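You operate a simulated robot arm through the tools that you are given. There is no shell and no other tool.

You run a simulated robot arm. Do the job below in one go: nothing can be reset, and whatever is moved stays where it is left.

JOB
Test the pane beside the tester and put it in the tray that the display names.
Fine: one press with the lid closed, wait for the reading; the lid ends open; other panes stay as they are.
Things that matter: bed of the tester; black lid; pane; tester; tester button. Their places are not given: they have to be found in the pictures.

The check looks at the end state, three seconds after you hand in, the way a careful person would. Anything else that was tipped, shoved, dropped, spilled or broken makes it a failure. A push-on lid holds only when it is set on centred and level and pressed home; a screw cap is set on level and turned clockwise until tight.

ROBOT AND FRAMES
A 7-joint arm with a two-finger parallel gripper, fixed in place. Base frame: the origin is at the foot of the arm, x ahead of it, y to its left, z up. Lengths are in m, angles in degrees, forces in N, time in s.
Its first joint turns from -166.0 to 166.0 degrees. Payload 3.43 kg.
The tool frame sits at the grasp point between the pads (the TCP): z along the fingers, y along the line on which they close. The tips reach 0.03 m beyond it. The gripper opens to 0.094 m. The fingers are 0.028 m wide and 0.01 m thick; the gripper's body (0.05 by 0.096 m) begins 0.055 m behind the TCP.
Orientation is told as [roll, pitch, yaw] about the base's x, y, z axes, in that order, counted from this pose: with the fingers straight down and closing along the base's y, the tool's x points along the base's -x, its y along +y and its z along -z.

CONTROLS
- The arm moves only by the tool servo_tool. Its argument "steps" is a list of rows, each a list of 7 numbers: the shift along the tool's x, y, z in m, then the turn, a rotation vector about the tool's x, y, z in degrees, then the gripper command, from -1 (fully open) to 1 (shut), values between in proportion. In form: [[dx, dy, dz, rx, ry, rz, hand], ...]. A call has 1 to 20 rows; each row shifts and turns the commanded pose from where the row before left it, along the tool's axes as they then stand. A row lasts 0.2 s, in which the tool goes at most 0.05 m and 8.6 degrees; a call with a longer step from one row to the next is refused whole, and so is a gripper value outside its range. Where a pose cannot be reached the arm comes as near as it can. A force on the tool above 40 N (or 10 N above the force at the start of the call, whichever is more), or a blocked arm, ends the call early, and 0.2 s more pass. The fingers move at their own pace (about 0.045 m/s each) and stop on an object; they squeeze with about 34 N. The grip force told is the motor's: it shows also when the fingers shut on nothing. Time passes only in rows, and 0.2 s behind the last, so rows that do not move let the fingers close. It gives the time, the measured TCP pose, the force on the tool (base axes), the opening and the grip force at its end, in the units of the frame above (readings bear some noise), with the torque about the TCP (base axes, N m) and any sound that the robot's microphone picked up.
- Cameras (640 x 400 px; columns grow to the right, rows downward): "scene" is fixed at [0.0555, 0.5102, 1.5825]; the picture's right is [-0.14, -0.99, 0.00], its down [-0.60, 0.08, -0.79] and it looks along [0.79, -0.11, -0.61] (base axes); focal length 370 px, centre (320, 200). "wrist" rides on the gripper at [0.076, 0.014, -0.103] in the tool frame; the picture's right is [-0.18, 0.98, 0.00], its down [-0.75, -0.14, -0.64] and it looks along [-0.63, -0.12, 0.77] (tool axes); focal length 243 px, centre (320, 200).
- capture(camera): a new picture of that camera. No time passes.
- measure_at(camera, pixels): there is no depth. For up to 12 entries [column, row, z] of the newest picture of that camera ("zoom" is the newest enlarged one), the place [x, y] in the base frame at which the ray of that pixel passes the height z, good to about 0.002 m, but the place of the scene camera against the robot may be out by one fixed shift of up to 0.025 m in any direction. No time passes.
- enlarge(camera, box): a new picture of the part [left, top, right, bottom] of that camera's present view, enlarged. No time passes.
- finish_job(): hands the job in; it is judged then, once.

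Unless the task says otherwise, let go and move clear before handing in.

The tools are called after ">>>" by a JSON object that holds its "api" and its "payload". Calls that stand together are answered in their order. servo_tool: Moves the arm, as the interface text tells. Its arguments: {"type":"object","properties":{"steps":{"type":"array"}},"required":["steps"]} The other tools are called the same way: capture (camera) takes a picture; measure_at (camera, pixels) gives the place at which the rays of pixels pass given heights; enlarge (camera, box) takes an enlarged picture of a part of a camera's view; finish_job () hands the job in.

At the start:

```text
time: 0.0
eef_pos: [0.491, 0.1422, 1.3164]
orientation: [0.1, 0.1, -0.1]
wrist_force: [0.1, -0.1, 0.5]
ft_torque: [-0.07, 0.02, 0.01]
opening: 0.094
gripper_force: 0.1
```

scene: 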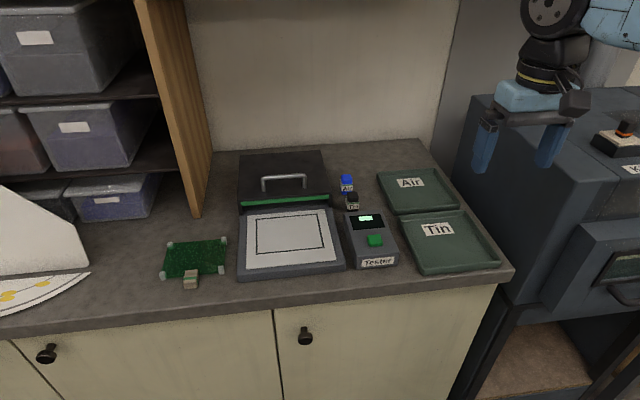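
wrist: 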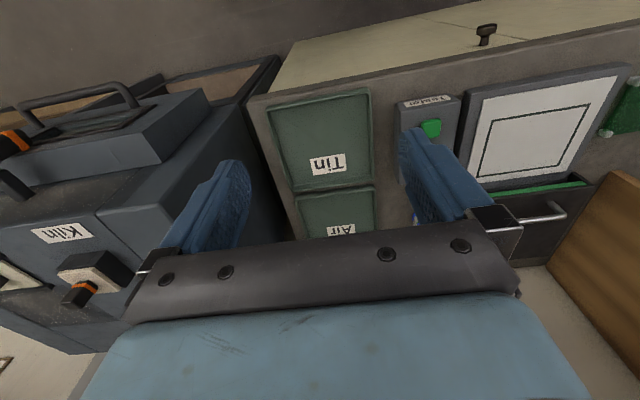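

The scene shows the tester bed (around px 288,240), its open black lid with a handle (285,180), the button (376,240), a green pane at (195,258), and trays Air and Tin. I'll enlarge to see details.

>>> {"api": "enlarge", "payload": {"camera": "scene", "box": [140, 130, 400, 292]}}

>>> {"api": "enlarge", "payload": {"camera": "scene", "box": [150, 225, 246, 295]}}

>>> {"api": "enlarge", "payload": {"camera": "scene", "box": [325, 160, 515, 280]}}

```text
2.46 times, centred on (270, 211) of scene
```

zoom: 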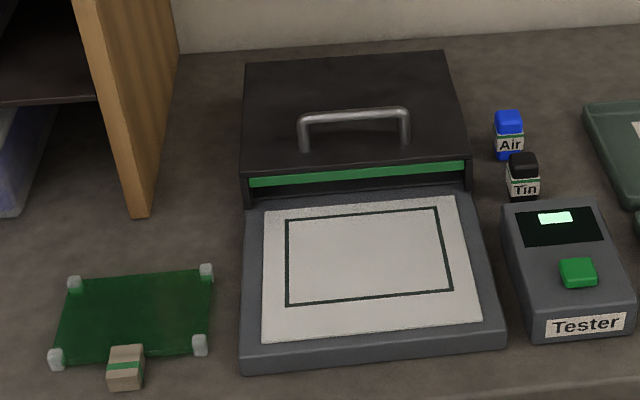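

```text
5.71 times, centred on (198, 260) of scene
```

zoom: 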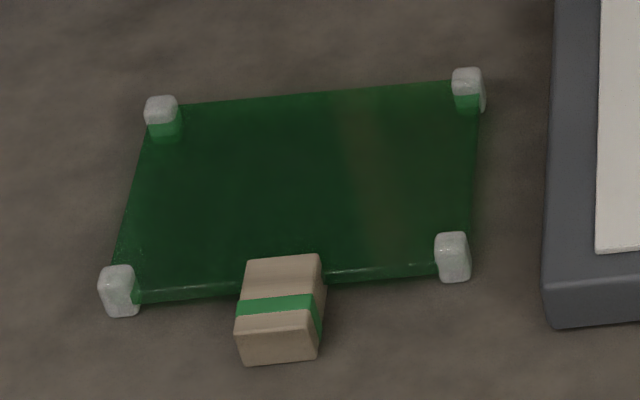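

```text
3.33 times, centred on (420, 220) of scene
```

zoom: 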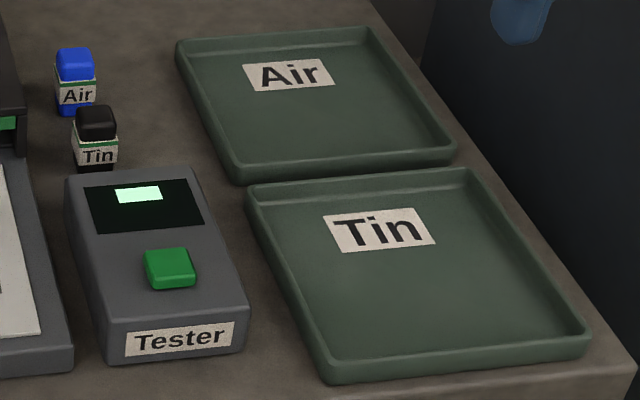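

I need the heights first. I'll compare the button and other corners from both cameras at several assumed heights.

>>> {"api": "measure_at", "payload": {"camera": "wrist", "pixels": [[431, 128, 0.7], [431, 128, 0.8], [431, 128, 0.9], [431, 128, 1.0], [468, 92, 0.8], [468, 92, 0.9], [468, 92, 1.0], [630, 66, 0.8], [630, 66, 0.9], [630, 66, 1.0]]}}

>>> {"api": "measure_at", "payload": {"camera": "scene", "pixels": [[376, 240, 0.7], [376, 240, 0.8], [376, 240, 0.9], [376, 240, 1.0], [344, 267, 0.8], [344, 267, 0.9], [344, 267, 1.0], [237, 276, 0.8], [237, 276, 0.9], [237, 276, 1.0]]}}

```text
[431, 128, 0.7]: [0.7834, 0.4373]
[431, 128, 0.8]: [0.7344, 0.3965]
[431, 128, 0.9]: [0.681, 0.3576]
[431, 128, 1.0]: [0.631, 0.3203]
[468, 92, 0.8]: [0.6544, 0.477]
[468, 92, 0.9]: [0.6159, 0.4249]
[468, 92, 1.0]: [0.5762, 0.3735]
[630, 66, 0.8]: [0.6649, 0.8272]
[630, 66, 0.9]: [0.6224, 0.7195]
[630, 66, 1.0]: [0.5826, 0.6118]
```

```text
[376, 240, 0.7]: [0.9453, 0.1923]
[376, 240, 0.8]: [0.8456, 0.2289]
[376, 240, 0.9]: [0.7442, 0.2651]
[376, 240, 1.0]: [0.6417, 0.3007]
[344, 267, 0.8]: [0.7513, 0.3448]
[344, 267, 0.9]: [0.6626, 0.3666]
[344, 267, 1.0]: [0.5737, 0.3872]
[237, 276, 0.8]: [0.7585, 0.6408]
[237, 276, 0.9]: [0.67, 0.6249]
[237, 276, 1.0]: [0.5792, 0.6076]
```

The two cameras agree best at about z≈1.0 for the bed and button, so the counter sits just under that. I'll move the wrist over the bed at the same height for a closer, second view.

>>> {"api": "servo_tool", "payload": {"steps": [[0, 0.045, 0, 0, 0, 0, -1], [0, 0.045, 0, 0, 0, 0, -1], [0, 0.045, 0, 0, 0, 0, -1], [0, 0.045, 0, 0, 0, 0, -1], [0, 0.045, 0, 0, 0, 0, -1], [0, 0.045, 0, 0, 0, 0, -1], [0, 0.045, 0, 0, 0, 0, -1], [0, 0.04, 0, 0, 0, 0, -1], [0, 0, 0, 0, 0, 0, -1], [0, 0, 0, 0, 0, 0, -1]]}}

>>> {"api": "capture", "payload": {"camera": "wrist"}}

>>> {"api": "capture", "payload": {"camera": "scene"}}

```text
time: 2.2
eef_pos: [0.4916, 0.4945, 1.3155]
orientation: [0.0, 0.0, 0.0]
wrist_force: [-0.1, 0.3, -0.4]
ft_torque: [-0.02, 0.0, -0.01]
opening: 0.0938
gripper_force: 0.0
```

```text
taken
```

wrist: 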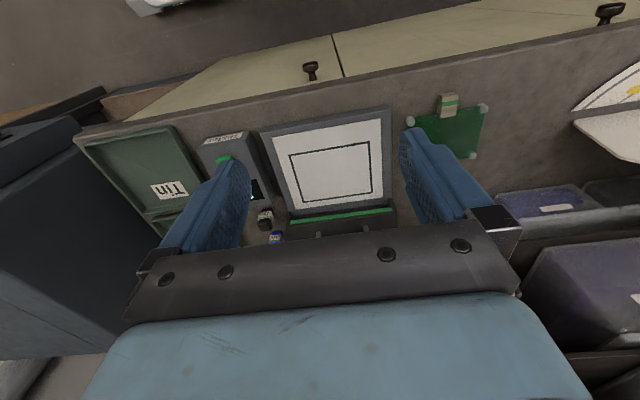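

```text
taken
```

scene: 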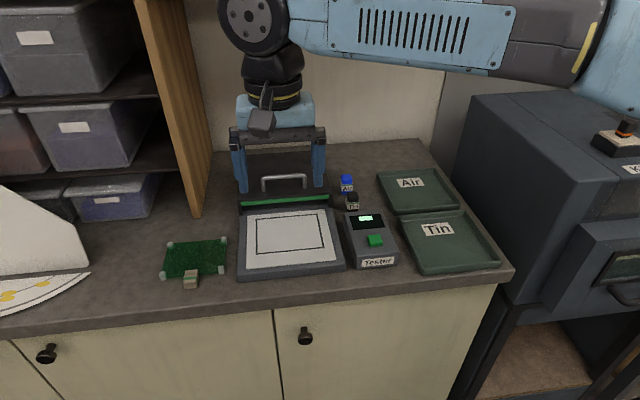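

The wrist view now shows the bed (330,160), lid strip (340,215), pane (450,130), and Tin tray. I'll enlarge it and measure pane corners and bed corners at candidate heights in both cameras.

>>> {"api": "enlarge", "payload": {"camera": "wrist", "box": [380, 70, 540, 170]}}

>>> {"api": "enlarge", "payload": {"camera": "wrist", "box": [190, 90, 430, 240]}}

>>> {"api": "measure_at", "payload": {"camera": "wrist", "pixels": [[260, 132, 0.96], [260, 132, 0.98], [260, 132, 1.0], [389, 108, 0.96], [389, 108, 0.98], [389, 108, 1.0], [447, 98, 0.96], [447, 98, 0.98], [447, 98, 1.0]]}}

>>> {"api": "measure_at", "payload": {"camera": "scene", "pixels": [[344, 265, 0.96], [344, 265, 0.98], [344, 265, 1.0], [237, 275, 0.96], [237, 275, 0.98], [237, 275, 1.0], [190, 285, 0.96], [190, 285, 0.98], [190, 285, 1.0]]}}

```text
4.00 times, centred on (460, 120) of wrist
```

zoom: 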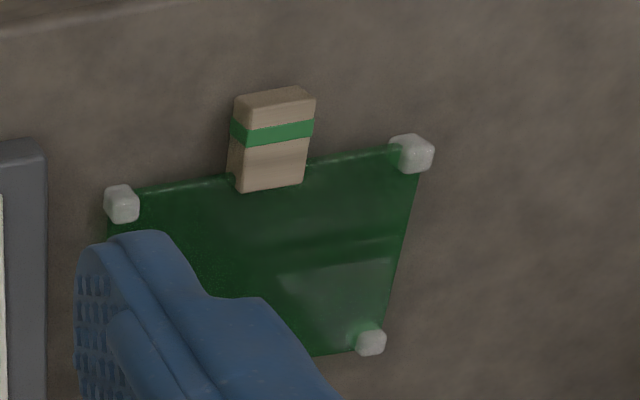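

```text
2.67 times, centred on (310, 165) of wrist
```

zoom: 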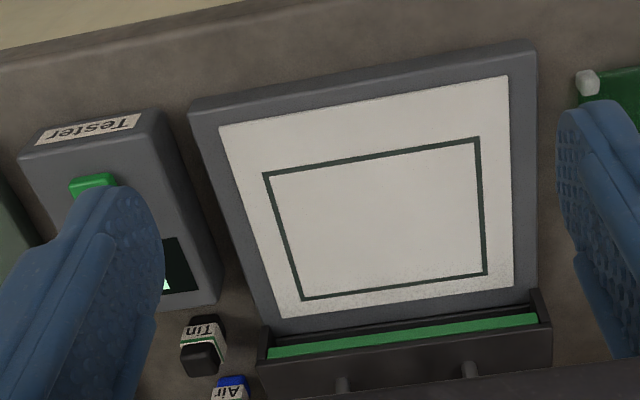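

```text
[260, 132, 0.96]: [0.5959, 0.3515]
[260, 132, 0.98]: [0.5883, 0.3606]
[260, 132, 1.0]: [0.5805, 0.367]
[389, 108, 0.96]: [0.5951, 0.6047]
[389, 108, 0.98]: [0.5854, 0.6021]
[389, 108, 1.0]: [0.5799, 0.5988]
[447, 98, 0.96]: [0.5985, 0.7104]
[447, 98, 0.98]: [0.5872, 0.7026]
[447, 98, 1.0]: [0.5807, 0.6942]
```

```text
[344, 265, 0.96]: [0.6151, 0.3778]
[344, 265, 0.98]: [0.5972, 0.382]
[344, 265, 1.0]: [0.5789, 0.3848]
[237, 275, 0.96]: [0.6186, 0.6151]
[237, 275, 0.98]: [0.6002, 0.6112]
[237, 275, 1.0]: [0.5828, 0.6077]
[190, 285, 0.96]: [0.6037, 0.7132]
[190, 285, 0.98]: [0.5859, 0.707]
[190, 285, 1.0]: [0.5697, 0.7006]
```

Triangulating the bed corners gives about z≈1.01 at the bed's front. I'll move forward (+x) to look at the lid and bed from nearer overhead.

>>> {"api": "servo_tool", "payload": {"steps": [[-0.045, 0, 0, 0, 0, 0, -1], [-0.045, 0, 0, 0, 0, 0, -1], [-0.045, 0, 0, 0, 0, 0, -1], [0, 0, 0, 0, 0, 0, -1], [0, 0, 0, 0, 0, 0, -1]]}}

>>> {"api": "capture", "payload": {"camera": "wrist"}}

>>> {"api": "enlarge", "payload": {"camera": "wrist", "box": [210, 60, 450, 210]}}

```text
time: 3.4
eef_pos: [0.6251, 0.4968, 1.3174]
orientation: [0.0, 0.0, -0.1]
wrist_force: [0.8, -0.3, 0.8]
ft_torque: [-0.01, 0.01, -0.01]
opening: 0.094
gripper_force: 0.1
```

```text
taken
```

wrist: 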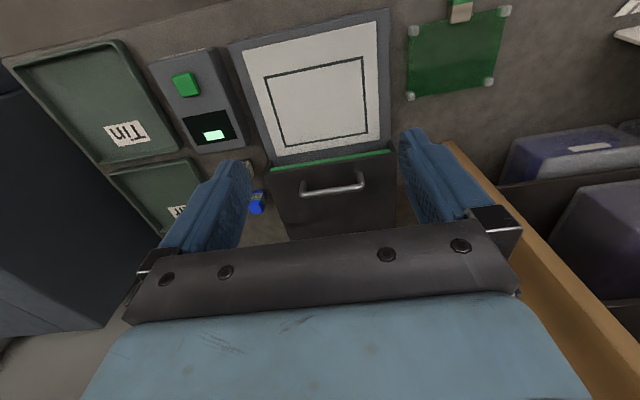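

```text
2.67 times, centred on (330, 135) of wrist
```

zoom: 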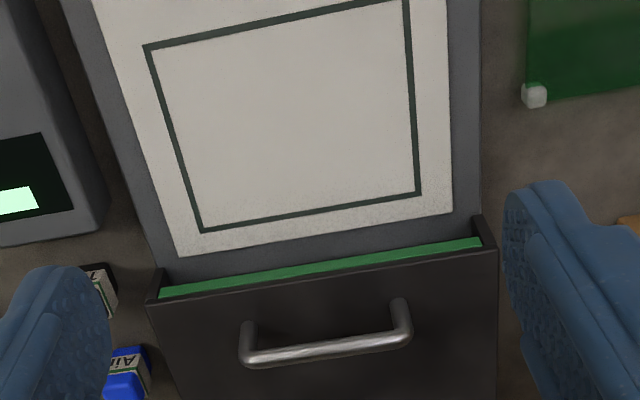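

The lid is a hood with a bar handle (px 335,185) whose side walls straddle the bed; it appears to slide along x over the bed. I'll measure several features in this view at several heights to triangulate against the earlier view.

>>> {"api": "measure_at", "payload": {"camera": "wrist", "pixels": [[264.4, 76.9, 1.0], [264.4, 76.9, 1.02], [363, 60, 1.0], [363, 60, 1.02], [367.5, 133.1, 1.0], [367.5, 133.1, 1.02], [285, 147, 1.0], [285, 147, 1.02], [184, 84, 1.0], [184, 84, 1.04], [460, 10, 1.0], [460, 10, 1.02]]}}

>>> {"api": "enlarge", "payload": {"camera": "wrist", "box": [390, 0, 530, 110]}}

>>> {"api": "enlarge", "payload": {"camera": "wrist", "box": [0, 30, 270, 240]}}

```text
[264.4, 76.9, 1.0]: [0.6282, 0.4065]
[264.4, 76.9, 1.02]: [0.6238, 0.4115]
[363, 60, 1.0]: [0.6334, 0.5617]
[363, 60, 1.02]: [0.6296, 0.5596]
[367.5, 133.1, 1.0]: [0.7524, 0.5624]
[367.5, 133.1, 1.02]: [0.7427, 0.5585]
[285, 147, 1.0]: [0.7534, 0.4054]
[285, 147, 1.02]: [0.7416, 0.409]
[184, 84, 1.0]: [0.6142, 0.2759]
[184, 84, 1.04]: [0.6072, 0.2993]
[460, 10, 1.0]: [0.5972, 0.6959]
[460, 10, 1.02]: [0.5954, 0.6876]
```

```text
3.64 times, centred on (460, 55) of wrist
```

zoom: 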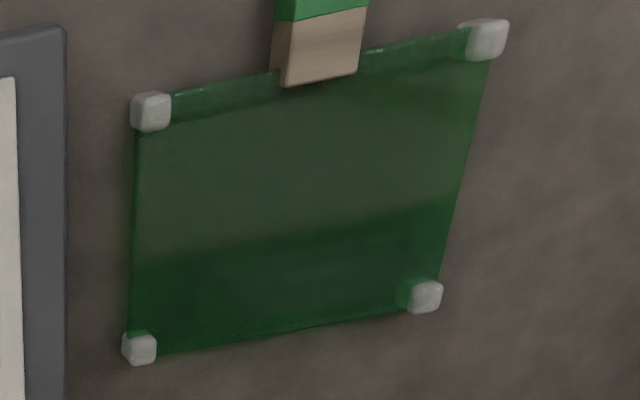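

```text
1.90 times, centred on (135, 135) of wrist
```

zoom: 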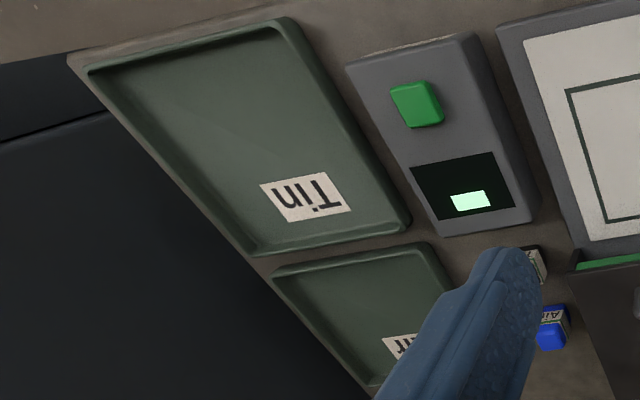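

Bed top triangulates to roughly z≈1.01–1.02. I'll check where the shelf panel is, then move to a closer view of the pane.

>>> {"api": "measure_at", "payload": {"camera": "scene", "pixels": [[196, 217, 0.99], [168, 241, 1.0], [226, 237, 1.0], [224, 268, 1.0], [162, 279, 1.0], [190, 288, 0.99], [90, 275, 1.0], [60, 235, 1.05]]}}

>>> {"api": "servo_tool", "payload": {"steps": [[0.04, 0.045, 0, 0, 0, 0, -1], [0.04, 0.045, 0, 0, 0, 0, -1], [0.015, 0.045, 0.03, 0, 0, 0, -1], [0, 0.045, 0.03, 0, 0, 0, -1], [0, 0.02, 0.04, 0, 0, 0, -1], [0, 0, 0.04, 0, 0, 0, -1], [0, 0, 0, 0, 0, 0, -1], [0, 0, 0, 0, 0, 0, -1]]}}

>>> {"api": "capture", "payload": {"camera": "wrist"}}

>>> {"api": "capture", "payload": {"camera": "scene"}}

```text
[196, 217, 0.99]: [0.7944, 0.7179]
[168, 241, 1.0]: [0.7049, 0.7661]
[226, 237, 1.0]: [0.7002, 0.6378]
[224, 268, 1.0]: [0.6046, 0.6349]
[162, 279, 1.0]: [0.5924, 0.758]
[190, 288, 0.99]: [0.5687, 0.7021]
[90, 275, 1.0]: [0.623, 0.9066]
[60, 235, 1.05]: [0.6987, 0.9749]
```

```text
refused: row 1 steps farther than a row can; nothing moved
```

```text
taken
```

wrist: 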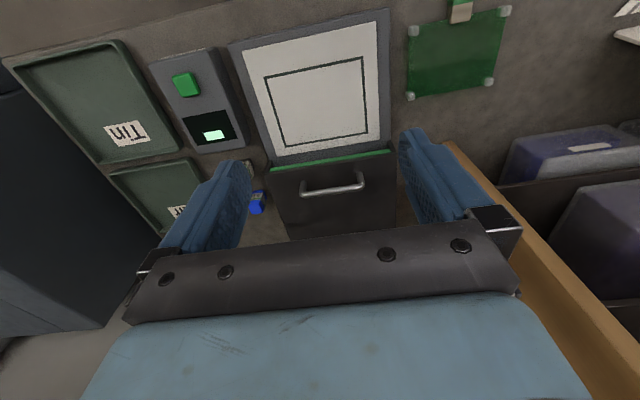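

```text
taken
```

scene: 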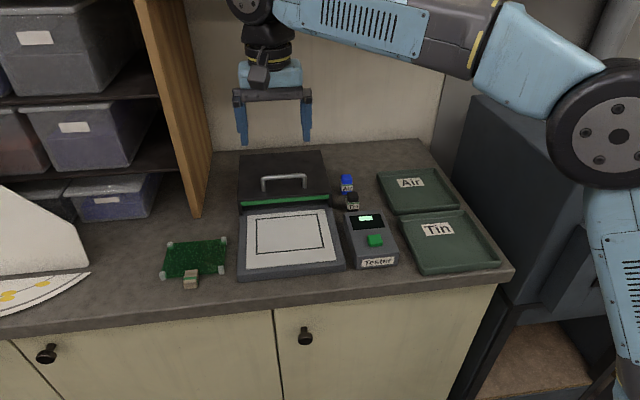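

The move was refused because the combined step exceeded 0.05 m. I'll retry with smaller rows; the shelf panel edge (scene 196,217) is at about x=0.79, well behind where I'm going.

>>> {"api": "servo_tool", "payload": {"steps": [[0.0136, 0.029, 0.021, 0, 0, 0, -1], [0.0136, 0.029, 0.021, 0, 0, 0, -1], [0.0136, 0.029, 0.021, 0, 0, 0, -1], [0.0136, 0.029, 0.021, 0, 0, 0, -1], [0.0136, 0.029, 0.021, 0, 0, 0, -1], [0.0136, 0.029, 0.021, 0, 0, 0, -1], [0.0136, 0.029, 0.021, 0, 0, 0, -1], [0, 0, 0, 0, 0, 0, -1], [0, 0, 0, 0, 0, 0, -1]]}}

>>> {"api": "capture", "payload": {"camera": "wrist"}}

>>> {"api": "enlarge", "payload": {"camera": "wrist", "box": [200, 20, 440, 170]}}

```text
time: 5.4
eef_pos: [0.5311, 0.6986, 1.1711]
orientation: [0.1, -0.1, 0.0]
wrist_force: [0.8, 0.4, -0.3]
ft_torque: [0.01, 0.0, -0.01]
opening: 0.0942
gripper_force: 0.0
```

```text
taken
```

wrist: 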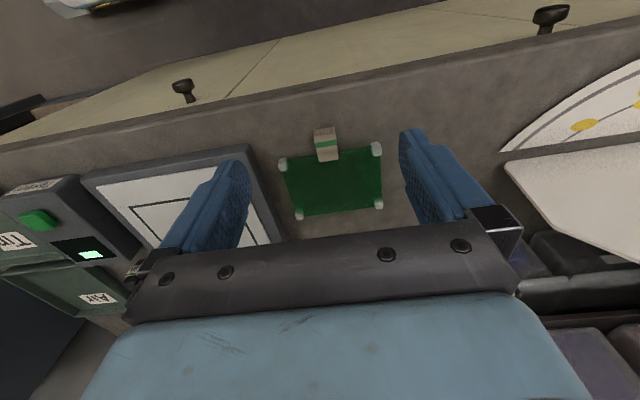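

```text
2.67 times, centred on (320, 95) of wrist
```

zoom: 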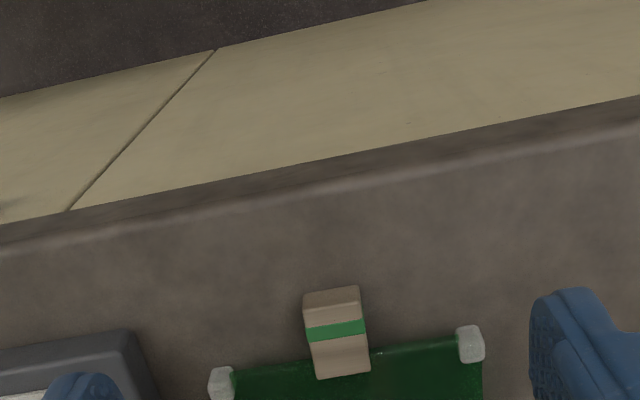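

The pane and its tan tab (px 325,144) are centred between the fingers in y. I'll zoom on the pane and measure its corners.

>>> {"api": "enlarge", "payload": {"camera": "wrist", "box": [260, 115, 404, 225]}}

>>> {"api": "measure_at", "payload": {"camera": "wrist", "pixels": [[316, 131, 1.0], [316, 131, 1.02], [336, 128, 1.0], [336, 128, 1.02], [319, 161, 1.0], [319, 161, 1.02], [339, 158, 1.0], [339, 158, 1.02], [283, 164, 1.0], [376, 148, 1.0], [378, 204, 1.0], [299, 215, 1.0]]}}

```text
3.64 times, centred on (332, 170) of wrist
```

zoom: 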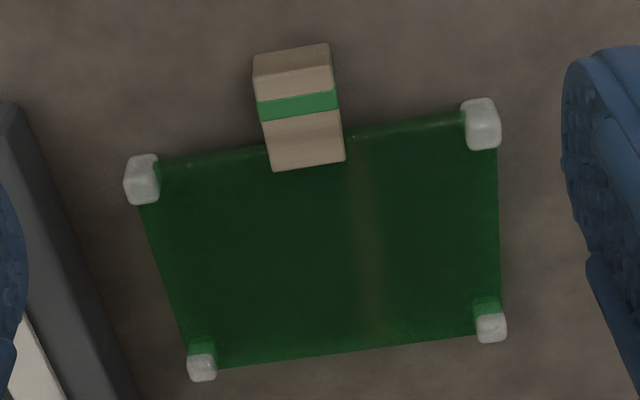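

```text
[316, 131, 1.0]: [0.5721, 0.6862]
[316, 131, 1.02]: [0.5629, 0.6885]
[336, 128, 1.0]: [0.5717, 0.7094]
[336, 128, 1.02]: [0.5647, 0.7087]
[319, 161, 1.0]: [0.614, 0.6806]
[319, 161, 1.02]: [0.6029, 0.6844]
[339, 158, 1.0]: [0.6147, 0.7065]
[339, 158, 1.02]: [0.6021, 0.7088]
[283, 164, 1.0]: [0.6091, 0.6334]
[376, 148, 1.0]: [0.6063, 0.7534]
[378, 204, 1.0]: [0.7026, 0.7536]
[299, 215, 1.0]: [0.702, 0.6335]
```

Triangulating against the previous view puts the pane's corner caps at z≈1.003, with the pane spanning x≈0.607–0.702, y≈0.633–0.754 and the tab at about x 0.565–0.613, y≈0.684–0.708. I'll move over the tab and lower to TCP z≈1.06, then re-check.

>>> {"api": "measure_at", "payload": {"camera": "zoom", "pixels": [[255, 80, 1.003], [333, 68, 1.003], [270, 170, 1.003], [345, 160, 1.003], [253, 57, 0.987], [330, 44, 0.987], [140, 180, 1.003], [482, 125, 1.003]]}}

>>> {"api": "servo_tool", "payload": {"steps": [[-0.026, -0.0015, 0.02, 0, 0, 0, -1], [-0.026, -0.0015, 0.03, 0, 0, 0, -1], [0, 0, 0.03, 0, 0, 0, -1], [0, 0, 0.03, 0, 0, 0, -1], [0, 0, 0, 0, 0, 0, -1], [0, 0, 0, 0, 0, 0, -1]]}}

>>> {"api": "capture", "payload": {"camera": "wrist"}}

>>> {"api": "enlarge", "payload": {"camera": "scene", "box": [140, 180, 300, 290]}}

```text
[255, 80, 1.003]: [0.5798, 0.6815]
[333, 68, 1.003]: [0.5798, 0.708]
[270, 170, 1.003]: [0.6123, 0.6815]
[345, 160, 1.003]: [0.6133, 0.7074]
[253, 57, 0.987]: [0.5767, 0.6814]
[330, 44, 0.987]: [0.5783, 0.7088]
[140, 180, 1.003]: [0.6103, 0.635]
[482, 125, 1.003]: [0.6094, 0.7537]
```

```text
time: 6.8
eef_pos: [0.5847, 0.6975, 1.058]
orientation: [0.1, 0.0, 0.1]
wrist_force: [0.1, 0.4, 0.0]
ft_torque: [0.04, 0.0, -0.01]
opening: 0.094
gripper_force: 0.1
```

```text
taken
```

wrist: 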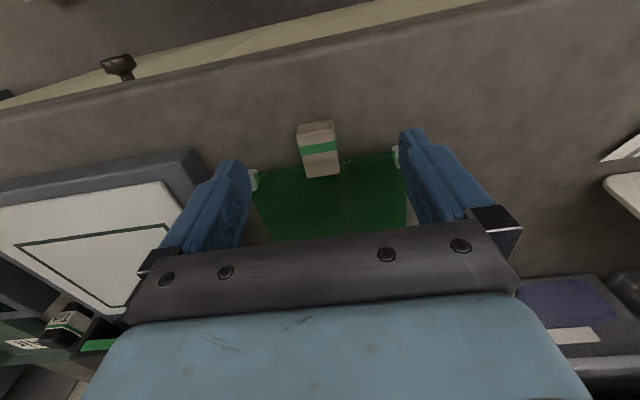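

```text
3.64 times, centred on (220, 235) of scene
```

zoom: 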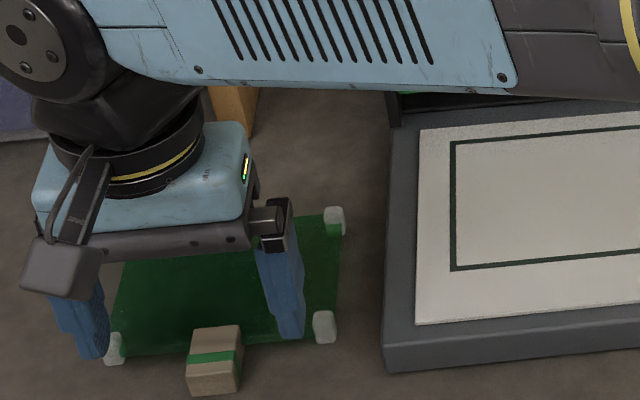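

The tab is seen at px (318,148) between the fingers. I'll zoom in and re-measure it at this closer range.

>>> {"api": "enlarge", "payload": {"camera": "wrist", "box": [240, 105, 416, 215]}}

```text
3.64 times, centred on (328, 160) of wrist
```

zoom: 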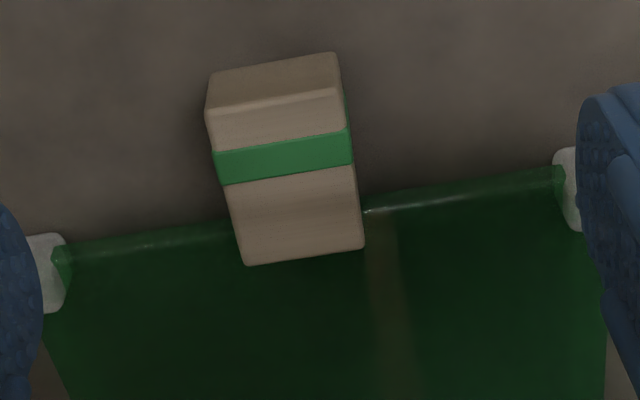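

>>> {"api": "measure_at", "payload": {"camera": "zoom", "pixels": [[206, 112, 1.0], [206, 112, 1.01], [343, 90, 1.0], [343, 90, 1.01], [245, 265, 1.0], [245, 265, 1.01], [363, 248, 1.0], [363, 248, 1.01], [210, 75, 0.98], [210, 75, 0.99], [335, 53, 0.98], [335, 53, 0.99]]}}

```text
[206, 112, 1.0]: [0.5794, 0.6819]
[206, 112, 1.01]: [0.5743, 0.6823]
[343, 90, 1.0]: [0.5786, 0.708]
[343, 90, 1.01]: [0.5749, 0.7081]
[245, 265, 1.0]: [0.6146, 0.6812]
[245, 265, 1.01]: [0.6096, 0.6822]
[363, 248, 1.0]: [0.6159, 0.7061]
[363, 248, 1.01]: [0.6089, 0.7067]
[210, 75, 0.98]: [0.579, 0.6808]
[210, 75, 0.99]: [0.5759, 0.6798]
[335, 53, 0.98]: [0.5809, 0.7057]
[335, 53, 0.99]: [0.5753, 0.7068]
```

The tab spans x≈0.577–0.613, y≈0.681–0.707, so its centre y≈0.694. I'll narrow the fingers to about 0.05 m to keep away from the corner caps, shift y by −3 mm, and descend gently.

>>> {"api": "servo_tool", "payload": {"steps": [[0, -0.003, 0, 0, 0, 0, -0.06], [0, 0, 0, 0, 0, 0, -0.06], [0, 0, 0.01, 0, 0, 0, -0.06], [0, 0, 0.01, 0, 0, 0, -0.06], [0, 0, 0.01, 0, 0, 0, -0.06], [0, 0, 0.005, 0, 0, 0, -0.06], [0, 0, 0, 0, 0, 0, -0.06]]}}

>>> {"api": "capture", "payload": {"camera": "wrist"}}

>>> {"api": "enlarge", "payload": {"camera": "scene", "box": [140, 220, 250, 296]}}

```text
time: 8.4
eef_pos: [0.5833, 0.6941, 1.0239]
orientation: [0.0, 0.0, 0.0]
wrist_force: [0.1, 0.1, -0.1]
ft_torque: [0.0, 0.03, 0.02]
opening: 0.0498
gripper_force: 0.1
```

```text
taken
```

wrist: 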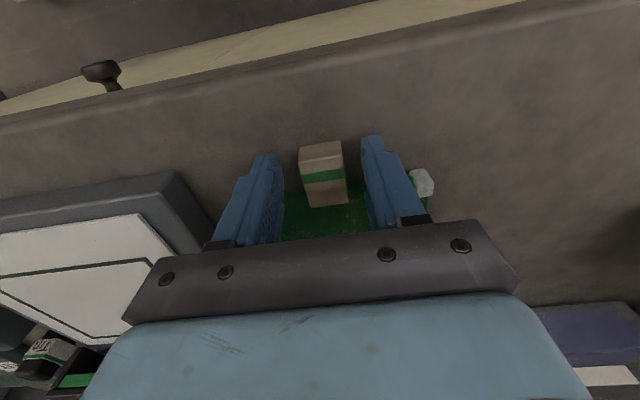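

```text
5.26 times, centred on (195, 258) of scene
```

zoom: 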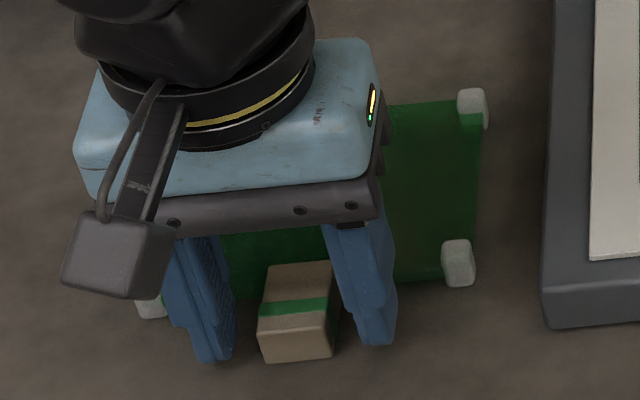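

The tab is centred between the fingers (inner edges at px 285 and 362, tab 299–347). I'll keep descending in 2 mm steps to find the counter.

>>> {"api": "servo_tool", "payload": {"steps": [[0, 0, 0.002, 0, 0, 0, -0.06], [0, 0, 0.002, 0, 0, 0, -0.06], [0, 0, 0.002, 0, 0, 0, -0.06], [0, 0, 0, 0, 0, 0, -0.06]]}}

```text
time: 9.4
eef_pos: [0.5832, 0.6927, 1.0206]
orientation: [0.0, 0.0, -0.1]
wrist_force: [-0.4, 0.5, 11.1]
ft_torque: [-0.35, 0.07, 0.13]
opening: 0.0501
gripper_force: 0.1
```

Contact at TCP z≈1.020 puts the counter at z≈0.990. I'll rise a few mm to unload, then close on the tab.

>>> {"api": "servo_tool", "payload": {"steps": [[0, 0.001, -0.0045, 0, 0, 0, -0.06], [0, 0, 0, 0, 0, 0, 0.1], [0, 0, 0, 0, 0, 0, 0.3], [0, 0, 0, 0, 0, 0, 0.6], [0, 0, 0, 0, 0, 0, 0.8], [0, 0, 0, 0, 0, 0, 0.8], [0, 0, 0, 0, 0, 0, 0.8]]}}

>>> {"api": "capture", "payload": {"camera": "wrist"}}

>>> {"api": "enlarge", "payload": {"camera": "scene", "box": [140, 220, 250, 296]}}

```text
time: 11.0
eef_pos: [0.5835, 0.6949, 1.0241]
orientation: [-0.1, 0.1, 0.1]
wrist_force: [1.0, 0.2, -0.2]
ft_torque: [0.05, 0.04, -0.01]
opening: 0.0251
gripper_force: 33.4
```

```text
taken
```

wrist: 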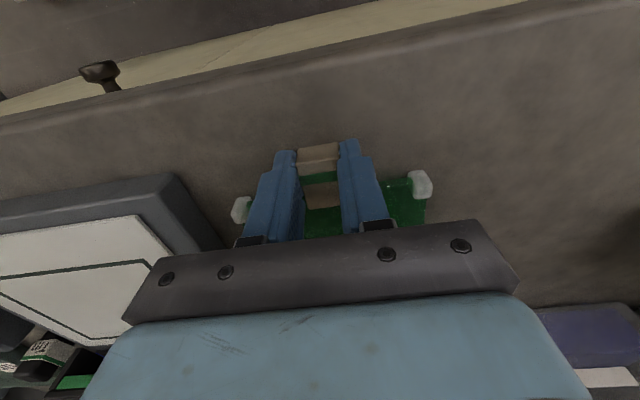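

```text
5.26 times, centred on (195, 258) of scene
```

zoom: 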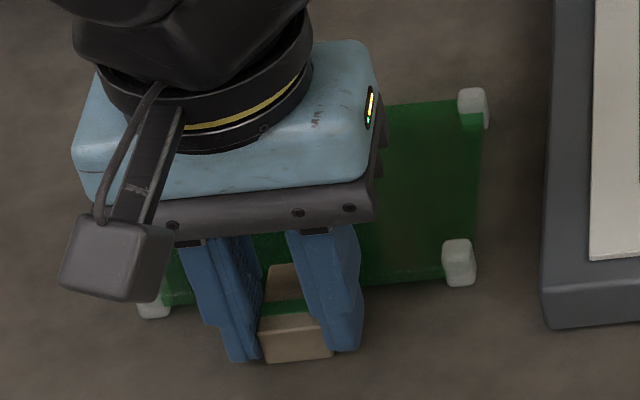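

The tab is gripped (opening 0.025, 33 N). I'll lift straight up slowly and check that the pane hangs level.

>>> {"api": "servo_tool", "payload": {"steps": [[0, 0, -0.005, 0, 0, 0, 0.8], [0, 0, -0.01, 0, 0, 0, 0.8], [0, 0, -0.015, 0, 0, 0, 0.8], [0, 0, -0.02, 0, 0, 0, 0.8], [0, 0, -0.02, 0, 0, 0, 0.8], [0, 0, -0.02, 0, 0, 0, 0.8], [0, 0, -0.01, 0, 0, 0, 0.8], [0, 0, 0, 0, 0, 0, 0.8]]}}

>>> {"api": "capture", "payload": {"camera": "wrist"}}

>>> {"api": "capture", "payload": {"camera": "scene"}}

```text
time: 12.8
eef_pos: [0.5828, 0.694, 1.1238]
orientation: [0.0, 0.1, 0.0]
wrist_force: [0.5, 0.6, -1.5]
ft_torque: [0.03, 0.09, 0.02]
opening: 0.0252
gripper_force: 33.6
```

```text
taken
```

wrist: 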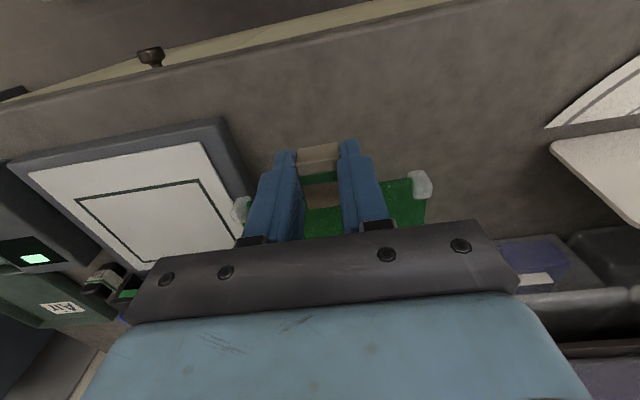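

```text
taken
```

scene: 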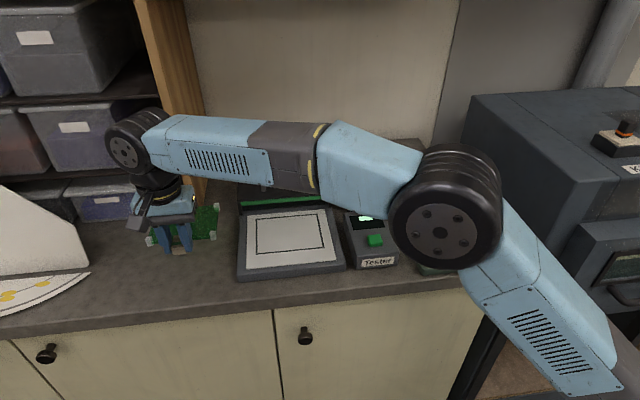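

The pane is lifted level (same place between the fingers, caps at 240,210 and 421,184). I'll take the outline corners from this view as a third check, then carry the pane over.

>>> {"api": "enlarge", "payload": {"camera": "wrist", "box": [0, 110, 260, 272]}}

>>> {"api": "measure_at", "payload": {"camera": "wrist", "pixels": [[200, 180, 1.01], [77, 200, 1.01], [223, 119, 1.01], [9, 163, 1.01]]}}

>>> {"api": "measure_at", "payload": {"camera": "scene", "pixels": [[257, 254, 1.01], [324, 247, 1.01], [320, 217, 1.01], [256, 221, 1.01], [237, 275, 1.0], [344, 266, 1.0]]}}

```text
2.46 times, centred on (130, 191) of wrist
```

zoom: 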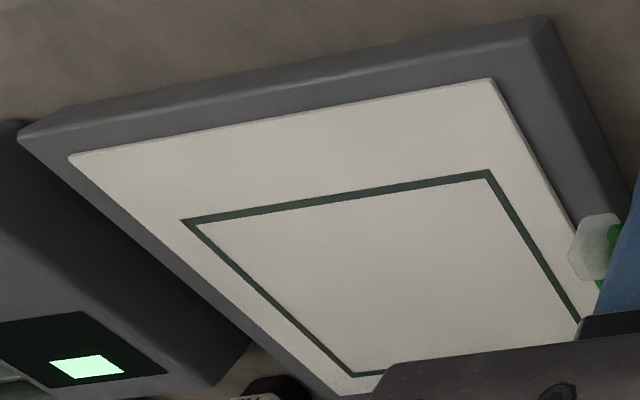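

```text
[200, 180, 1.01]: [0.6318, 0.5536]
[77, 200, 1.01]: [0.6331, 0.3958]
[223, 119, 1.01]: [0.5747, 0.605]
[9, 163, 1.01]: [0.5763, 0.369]
```

```text
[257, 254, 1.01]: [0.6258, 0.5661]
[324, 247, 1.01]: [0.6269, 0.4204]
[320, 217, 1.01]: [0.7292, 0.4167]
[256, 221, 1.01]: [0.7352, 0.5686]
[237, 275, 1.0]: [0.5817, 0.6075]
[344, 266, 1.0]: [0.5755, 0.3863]
```

Combining the views puts the bed top at z≈1.020 (30 mm above the counter) and the outline centre at about (0.6845, 0.485). The target TCP is therefore about (0.613, 0.4855), with z≈1.054 at contact. I'll carry the pane over at z≈1.12.

>>> {"api": "servo_tool", "payload": {"steps": [[-0.002, -0.018, 0, 0, 0, 0, 0.8], [-0.005, -0.03, 0, 0, 0, 0, 0.8], [-0.006, -0.036, 0, 0, 0, 0, 0.8], [-0.006, -0.036, 0, 0, 0, 0, 0.8], [-0.006, -0.036, 0, 0, 0, 0, 0.8], [-0.0035, -0.03, 0, 0, 0, 0, 0.8], [-0.002, -0.0225, 0, 0, 0, 0, 0.8], [0, 0, 0, 0, 0, 0, 0.8], [0, 0, 0, 0, 0, 0, 0.8]]}}

>>> {"api": "capture", "payload": {"camera": "wrist"}}

>>> {"api": "capture", "payload": {"camera": "scene"}}

```text
time: 14.8
eef_pos: [0.6142, 0.4866, 1.1213]
orientation: [0.0, 0.0, 0.0]
wrist_force: [0.0, -0.4, -1.6]
ft_torque: [0.01, 0.09, -0.01]
opening: 0.0256
gripper_force: 34.0
```

```text
taken
```

wrist: 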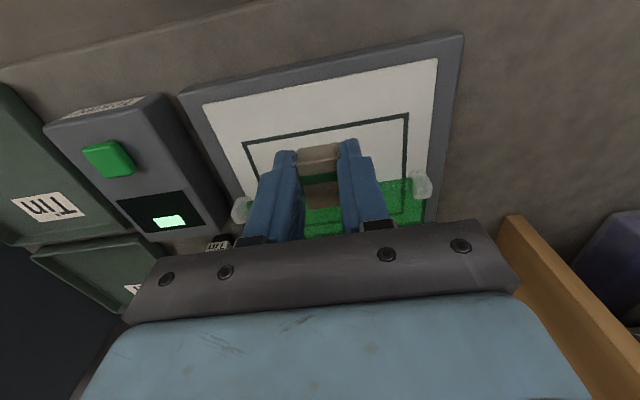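

```text
taken
```

scene: 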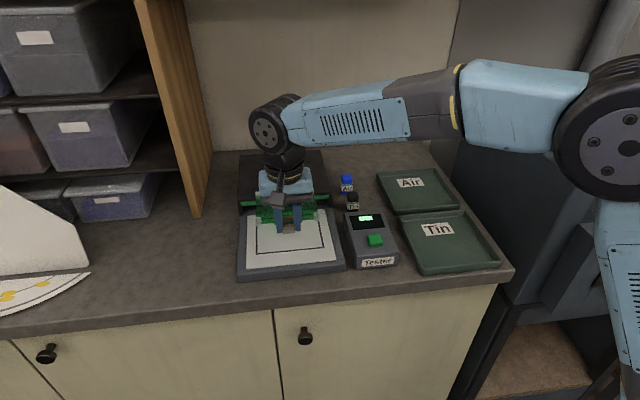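

The pane hovers over the outline. I'll measure the outline's front corners (px 244,143 and 409,114) at z=1.02 and the held caps (241,209 and 421,184) at their height to check alignment.

>>> {"api": "enlarge", "payload": {"camera": "wrist", "box": [220, 90, 460, 240]}}

>>> {"api": "measure_at", "payload": {"camera": "wrist", "pixels": [[244, 143, 1.02], [409, 114, 1.02], [403, 213, 1.02], [241, 209, 1.1], [421, 184, 1.1], [206, 103, 1.02], [438, 58, 1.02], [180, 96, 1.02], [463, 35, 1.02]]}}

```text
2.67 times, centred on (340, 165) of wrist
```

zoom: 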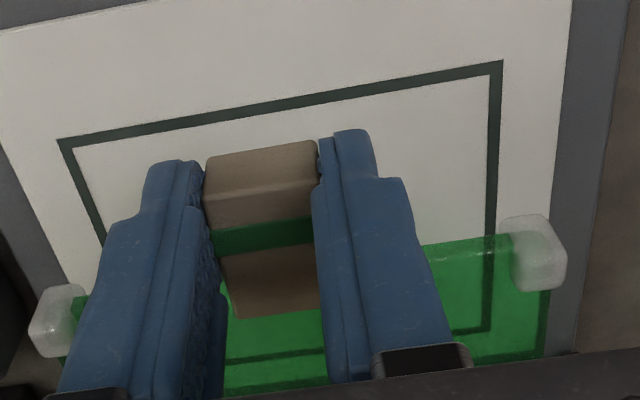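

```text
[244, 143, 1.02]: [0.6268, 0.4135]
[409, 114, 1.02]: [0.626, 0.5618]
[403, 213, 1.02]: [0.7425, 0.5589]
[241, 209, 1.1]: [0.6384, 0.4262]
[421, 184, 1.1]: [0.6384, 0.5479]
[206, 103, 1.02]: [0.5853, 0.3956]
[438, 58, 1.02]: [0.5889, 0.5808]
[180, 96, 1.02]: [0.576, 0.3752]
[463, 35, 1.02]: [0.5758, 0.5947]
```

Outline centre is (0.6845, 0.487) and the caps are centred at y≈0.487 with pane centre x≈0.684, so it is aligned. I'll descend to just above the bed.

>>> {"api": "servo_tool", "payload": {"steps": [[0, 0, 0.015, 0, 0, 0, 0.8], [0, 0, 0.015, 0, 0, 0, 0.8], [0, 0, 0.015, 0, 0, 0, 0.8], [0, 0, 0.01, 0, 0, 0, 0.8], [0, 0, 0.004, 0, 0, 0, 0.8], [0, 0, 0, 0, 0, 0, 0.8]]}}

>>> {"api": "capture", "payload": {"camera": "wrist"}}

>>> {"api": "enlarge", "payload": {"camera": "scene", "box": [220, 160, 364, 285]}}

```text
time: 16.2
eef_pos: [0.614, 0.4853, 1.0648]
orientation: [0.0, 0.0, 0.0]
wrist_force: [-0.1, -0.3, -0.5]
ft_torque: [-0.02, 0.08, -0.01]
opening: 0.0249
gripper_force: 34.0
```

```text
taken
```

wrist: 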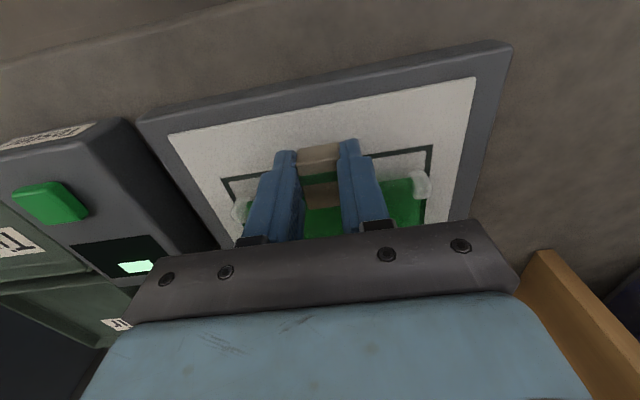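

```text
3.20 times, centred on (292, 222) of scene
```

zoom: 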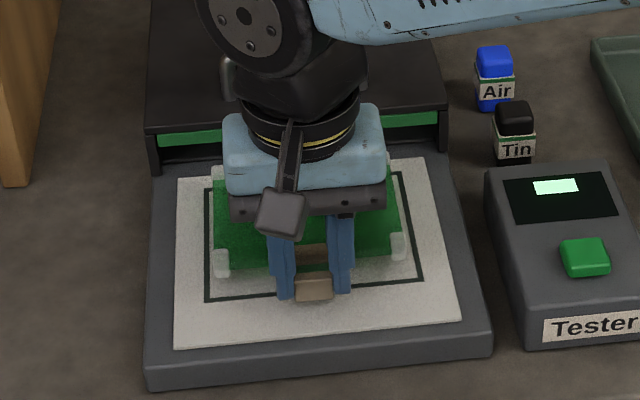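

The pane is centred over the outline in both views. Continuing down in 2 mm steps to feel contact.

>>> {"api": "servo_tool", "payload": {"steps": [[0, 0, 0.003, 0, 0, 0, 0.8], [0, 0, 0.002, 0, 0, 0, 0.8], [0, 0, 0.002, 0, 0, 0, 0.8], [0, 0, 0, 0, 0, 0, 0.8]]}}

```text
time: 17.2
eef_pos: [0.6132, 0.4875, 1.0568]
orientation: [-0.1, -0.1, 0.0]
wrist_force: [1.5, -0.3, -0.4]
ft_torque: [-0.03, 0.06, 0.0]
opening: 0.0252
gripper_force: 34.1
```

>>> {"api": "servo_tool", "payload": {"steps": [[0, 0, 0.0015, 0, 0, 0, 0.8], [0, 0, 0.0015, 0, 0, 0, 0.8], [0, 0, 0, 0, 0, 0, 0.8]]}}

>>> {"api": "capture", "payload": {"camera": "wrist"}}

```text
time: 18.0
eef_pos: [0.6128, 0.4856, 1.0556]
orientation: [0.1, 0.1, 0.1]
wrist_force: [0.3, -0.4, -0.2]
ft_torque: [0.0, 0.08, 0.01]
opening: 0.0252
gripper_force: 33.6
```

```text
taken
```

wrist: 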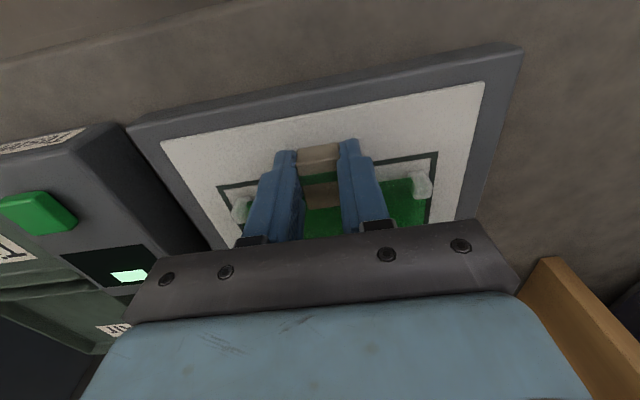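

Still no clear contact at z≈1.0555. I'll go on in 1 mm steps.

>>> {"api": "servo_tool", "payload": {"steps": [[0, 0, 0.001, 0, 0, 0, 0.8], [0, 0, 0.001, 0, 0, 0, 0.8], [0, 0, 0, 0, 0, 0, 0.8]]}}

```text
time: 18.8
eef_pos: [0.6138, 0.4849, 1.0526]
orientation: [0.1, -0.1, 0.0]
wrist_force: [4.5, 3.9, 12.1]
ft_torque: [0.04, -0.19, 0.1]
opening: 0.0252
gripper_force: 34.3
```

Contact at z≈1.053 (12 N). I'll ease up 1 mm and open the fingers to about 0.05 m.

>>> {"api": "servo_tool", "payload": {"steps": [[0, 0, -0.0015, 0, 0, 0, 0.8], [0, 0, 0, 0, 0, 0, 0.5], [0, 0, 0, 0, 0, 0, 0.3], [0, 0, 0, 0, 0, 0, 0.1], [0, 0, 0, 0, 0, 0, -0.06], [0, 0, 0, 0, 0, 0, -0.06]]}}

>>> {"api": "servo_tool", "payload": {"steps": [[0, 0, -0.01, 0, 0, 0, -0.06], [0, 0, -0.015, 0, 0, 0, -0.06], [0, 0, -0.03, 0, 0, 0, -0.06], [0, 0, -0.04, 0, 0, 0, -0.06], [0, 0, -0.04, 0, 0, 0, -0.06], [0, 0, -0.04, 0, 0, 0, -0.06], [0, 0, -0.04, 0, 0, 0, -0.06], [0, 0, 0, 0, 0, 0, -0.06]]}}

>>> {"api": "capture", "payload": {"camera": "wrist"}}

>>> {"api": "capture", "payload": {"camera": "scene"}}

```text
time: 20.2
eef_pos: [0.6126, 0.4858, 1.0532]
orientation: [0.1, 0.0, -0.1]
wrist_force: [-0.9, -0.6, 0.6]
ft_torque: [-0.03, 0.0, 0.03]
opening: 0.0498
gripper_force: 0.0
```

```text
time: 22.0
eef_pos: [0.613, 0.4867, 1.2711]
orientation: [0.0, -0.1, 0.0]
wrist_force: [0.1, 1.5, 0.0]
ft_torque: [-0.05, -0.01, 0.0]
opening: 0.0498
gripper_force: 0.1
```

```text
taken
```

wrist: 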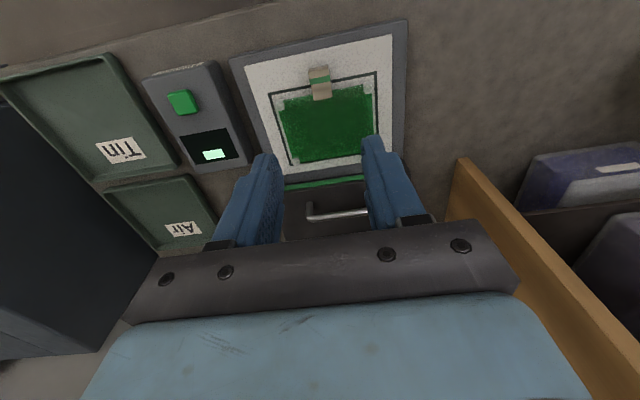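

```text
taken
```

scene: 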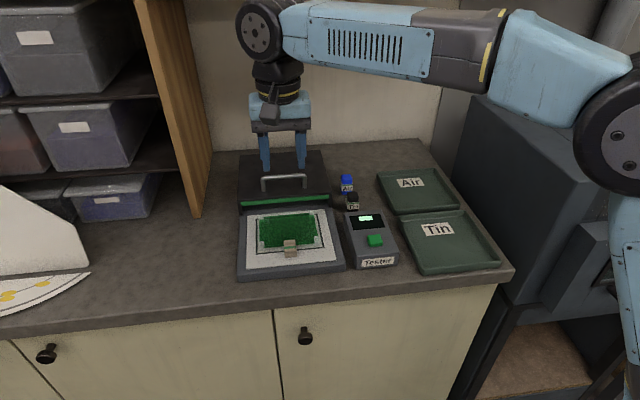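

>>> {"api": "enlarge", "payload": {"camera": "wrist", "box": [230, 20, 420, 140]}}

>>> {"api": "enlarge", "payload": {"camera": "scene", "box": [225, 140, 405, 285]}}

```text
3.33 times, centred on (325, 80) of wrist
```

zoom: 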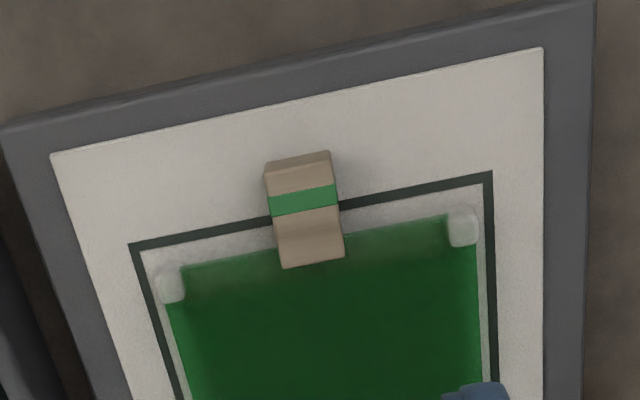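

```text
2.76 times, centred on (315, 212) of scene
```

zoom: 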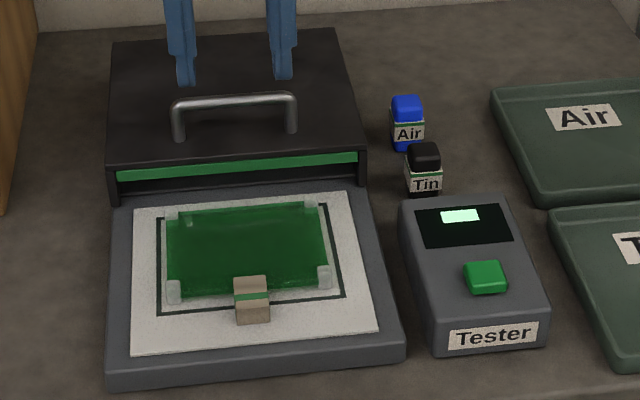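

The pane sits inside the outline with the tab toward the front. Next is the lid: I'll move forward to view its handle from nearer overhead.

>>> {"api": "servo_tool", "payload": {"steps": [[-0.04, 0, 0, 0, 0, 0, -0.06], [-0.04, 0, 0, 0, 0, 0, -0.06], [-0.03, 0, 0, 0, 0, 0, -0.06], [0, 0, 0, 0, 0, 0, -0.06], [0, 0, 0, 0, 0, 0, -0.06]]}}

>>> {"api": "capture", "payload": {"camera": "wrist"}}

>>> {"api": "enlarge", "payload": {"camera": "wrist", "box": [210, 50, 450, 200]}}

```text
time: 23.2
eef_pos: [0.7243, 0.4869, 1.2688]
orientation: [0.1, -0.1, 0.0]
wrist_force: [-0.2, -0.6, 0.3]
ft_torque: [-0.01, 0.01, 0.01]
opening: 0.0496
gripper_force: 0.1
```

```text
taken
```

wrist: 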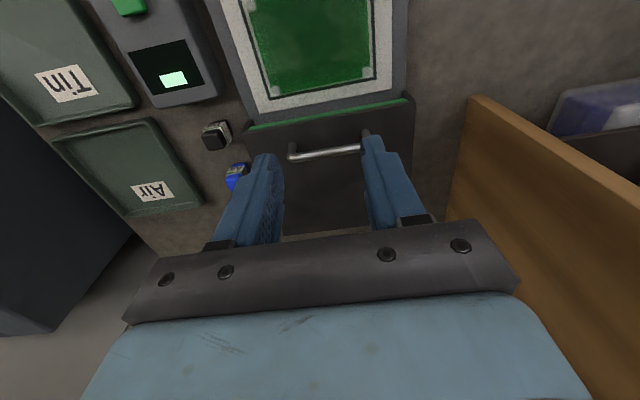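

```text
2.67 times, centred on (330, 125) of wrist
```

zoom: 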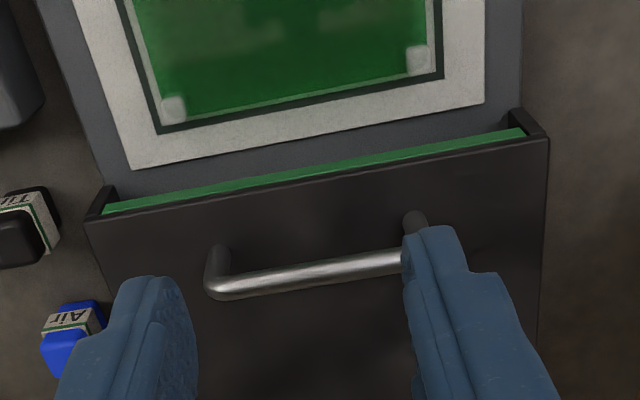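

The handle bar runs along y from about 0.435 to 0.535 at x≈0.795, z≈1.10, and the lid top triangulates to z≈1.06. I'll yaw the gripper +90° so the fingers close along x and can straddle the bar.

>>> {"api": "servo_tool", "payload": {"steps": [[0, 0, 0, 0, 0, -8.2, -0.06], [0, 0, 0, 0, 0, -8.2, -0.06], [0, 0, 0, 0, 0, -8.2, -0.06], [0, 0, 0, 0, 0, -8.2, -0.06], [0, 0, 0, 0, 0, -8.2, -0.06], [0, 0, 0, 0, 0, -8.2, -0.06], [0, 0, 0, 0, 0, -8.2, -0.06], [0, 0, 0, 0, 0, -8.2, -0.06], [0, 0, 0, 0, 0, -8.2, -0.06], [0, 0, 0, 0, 0, -8.2, -0.06], [0, 0, 0, 0, 0, -8.0, -0.06], [0, 0, 0, 0, 0, 0, -0.06], [0, 0, 0, 0, 0, 0, -0.06]]}}

>>> {"api": "capture", "payload": {"camera": "wrist"}}

>>> {"api": "capture", "payload": {"camera": "scene"}}

```text
time: 26.0
eef_pos: [0.7229, 0.4862, 1.2694]
orientation: [0.0, 0.1, 90.0]
wrist_force: [-0.2, 0.5, 0.6]
ft_torque: [0.0, -0.03, 0.0]
opening: 0.0499
gripper_force: 0.0
```

```text
taken
```

wrist: 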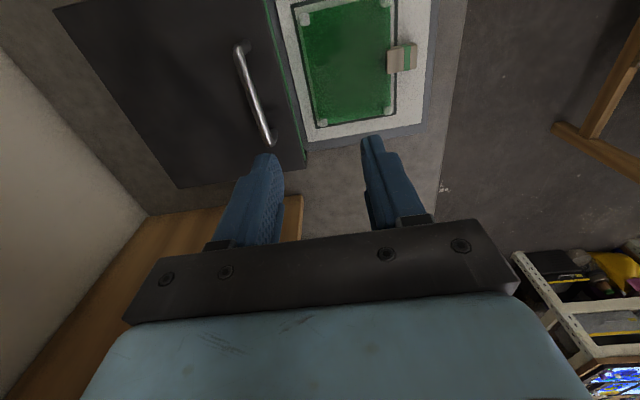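

```text
taken
```

scene: 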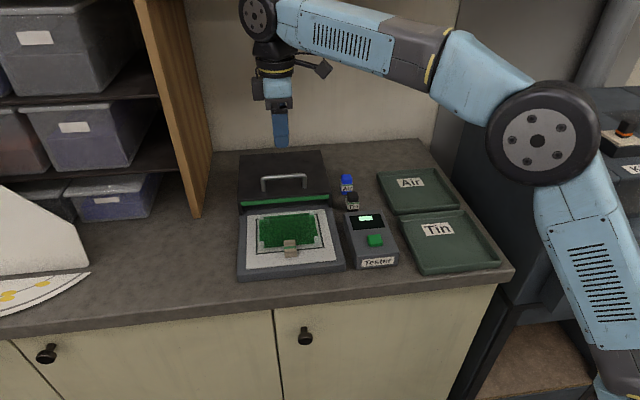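

Yaw is at 90°. The handle shows at px (240,48)–(268,142) and the pane with its outline is fully visible; I'll measure these.

>>> {"api": "enlarge", "payload": {"camera": "wrist", "box": [200, 0, 440, 170]}}

>>> {"api": "measure_at", "payload": {"camera": "wrist", "pixels": [[238, 48, 1.09], [238, 48, 1.11], [266, 140, 1.09], [266, 140, 1.11], [250, 93, 1.09], [250, 93, 1.11], [306, 166, 1.06], [178, 187, 1.06], [54, 10, 1.06]]}}

```text
2.35 times, centred on (320, 85) of wrist
```

zoom: 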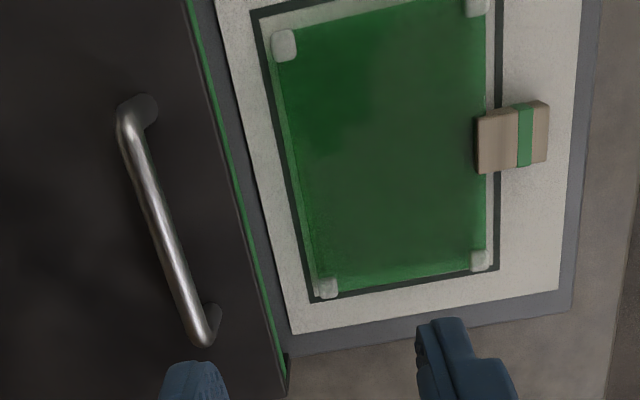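

```text
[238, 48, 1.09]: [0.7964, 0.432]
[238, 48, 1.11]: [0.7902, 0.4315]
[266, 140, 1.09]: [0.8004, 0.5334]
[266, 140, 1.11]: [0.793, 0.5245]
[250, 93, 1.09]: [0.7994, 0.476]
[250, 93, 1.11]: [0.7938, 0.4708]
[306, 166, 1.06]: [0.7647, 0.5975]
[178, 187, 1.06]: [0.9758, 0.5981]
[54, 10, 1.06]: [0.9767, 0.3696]
```

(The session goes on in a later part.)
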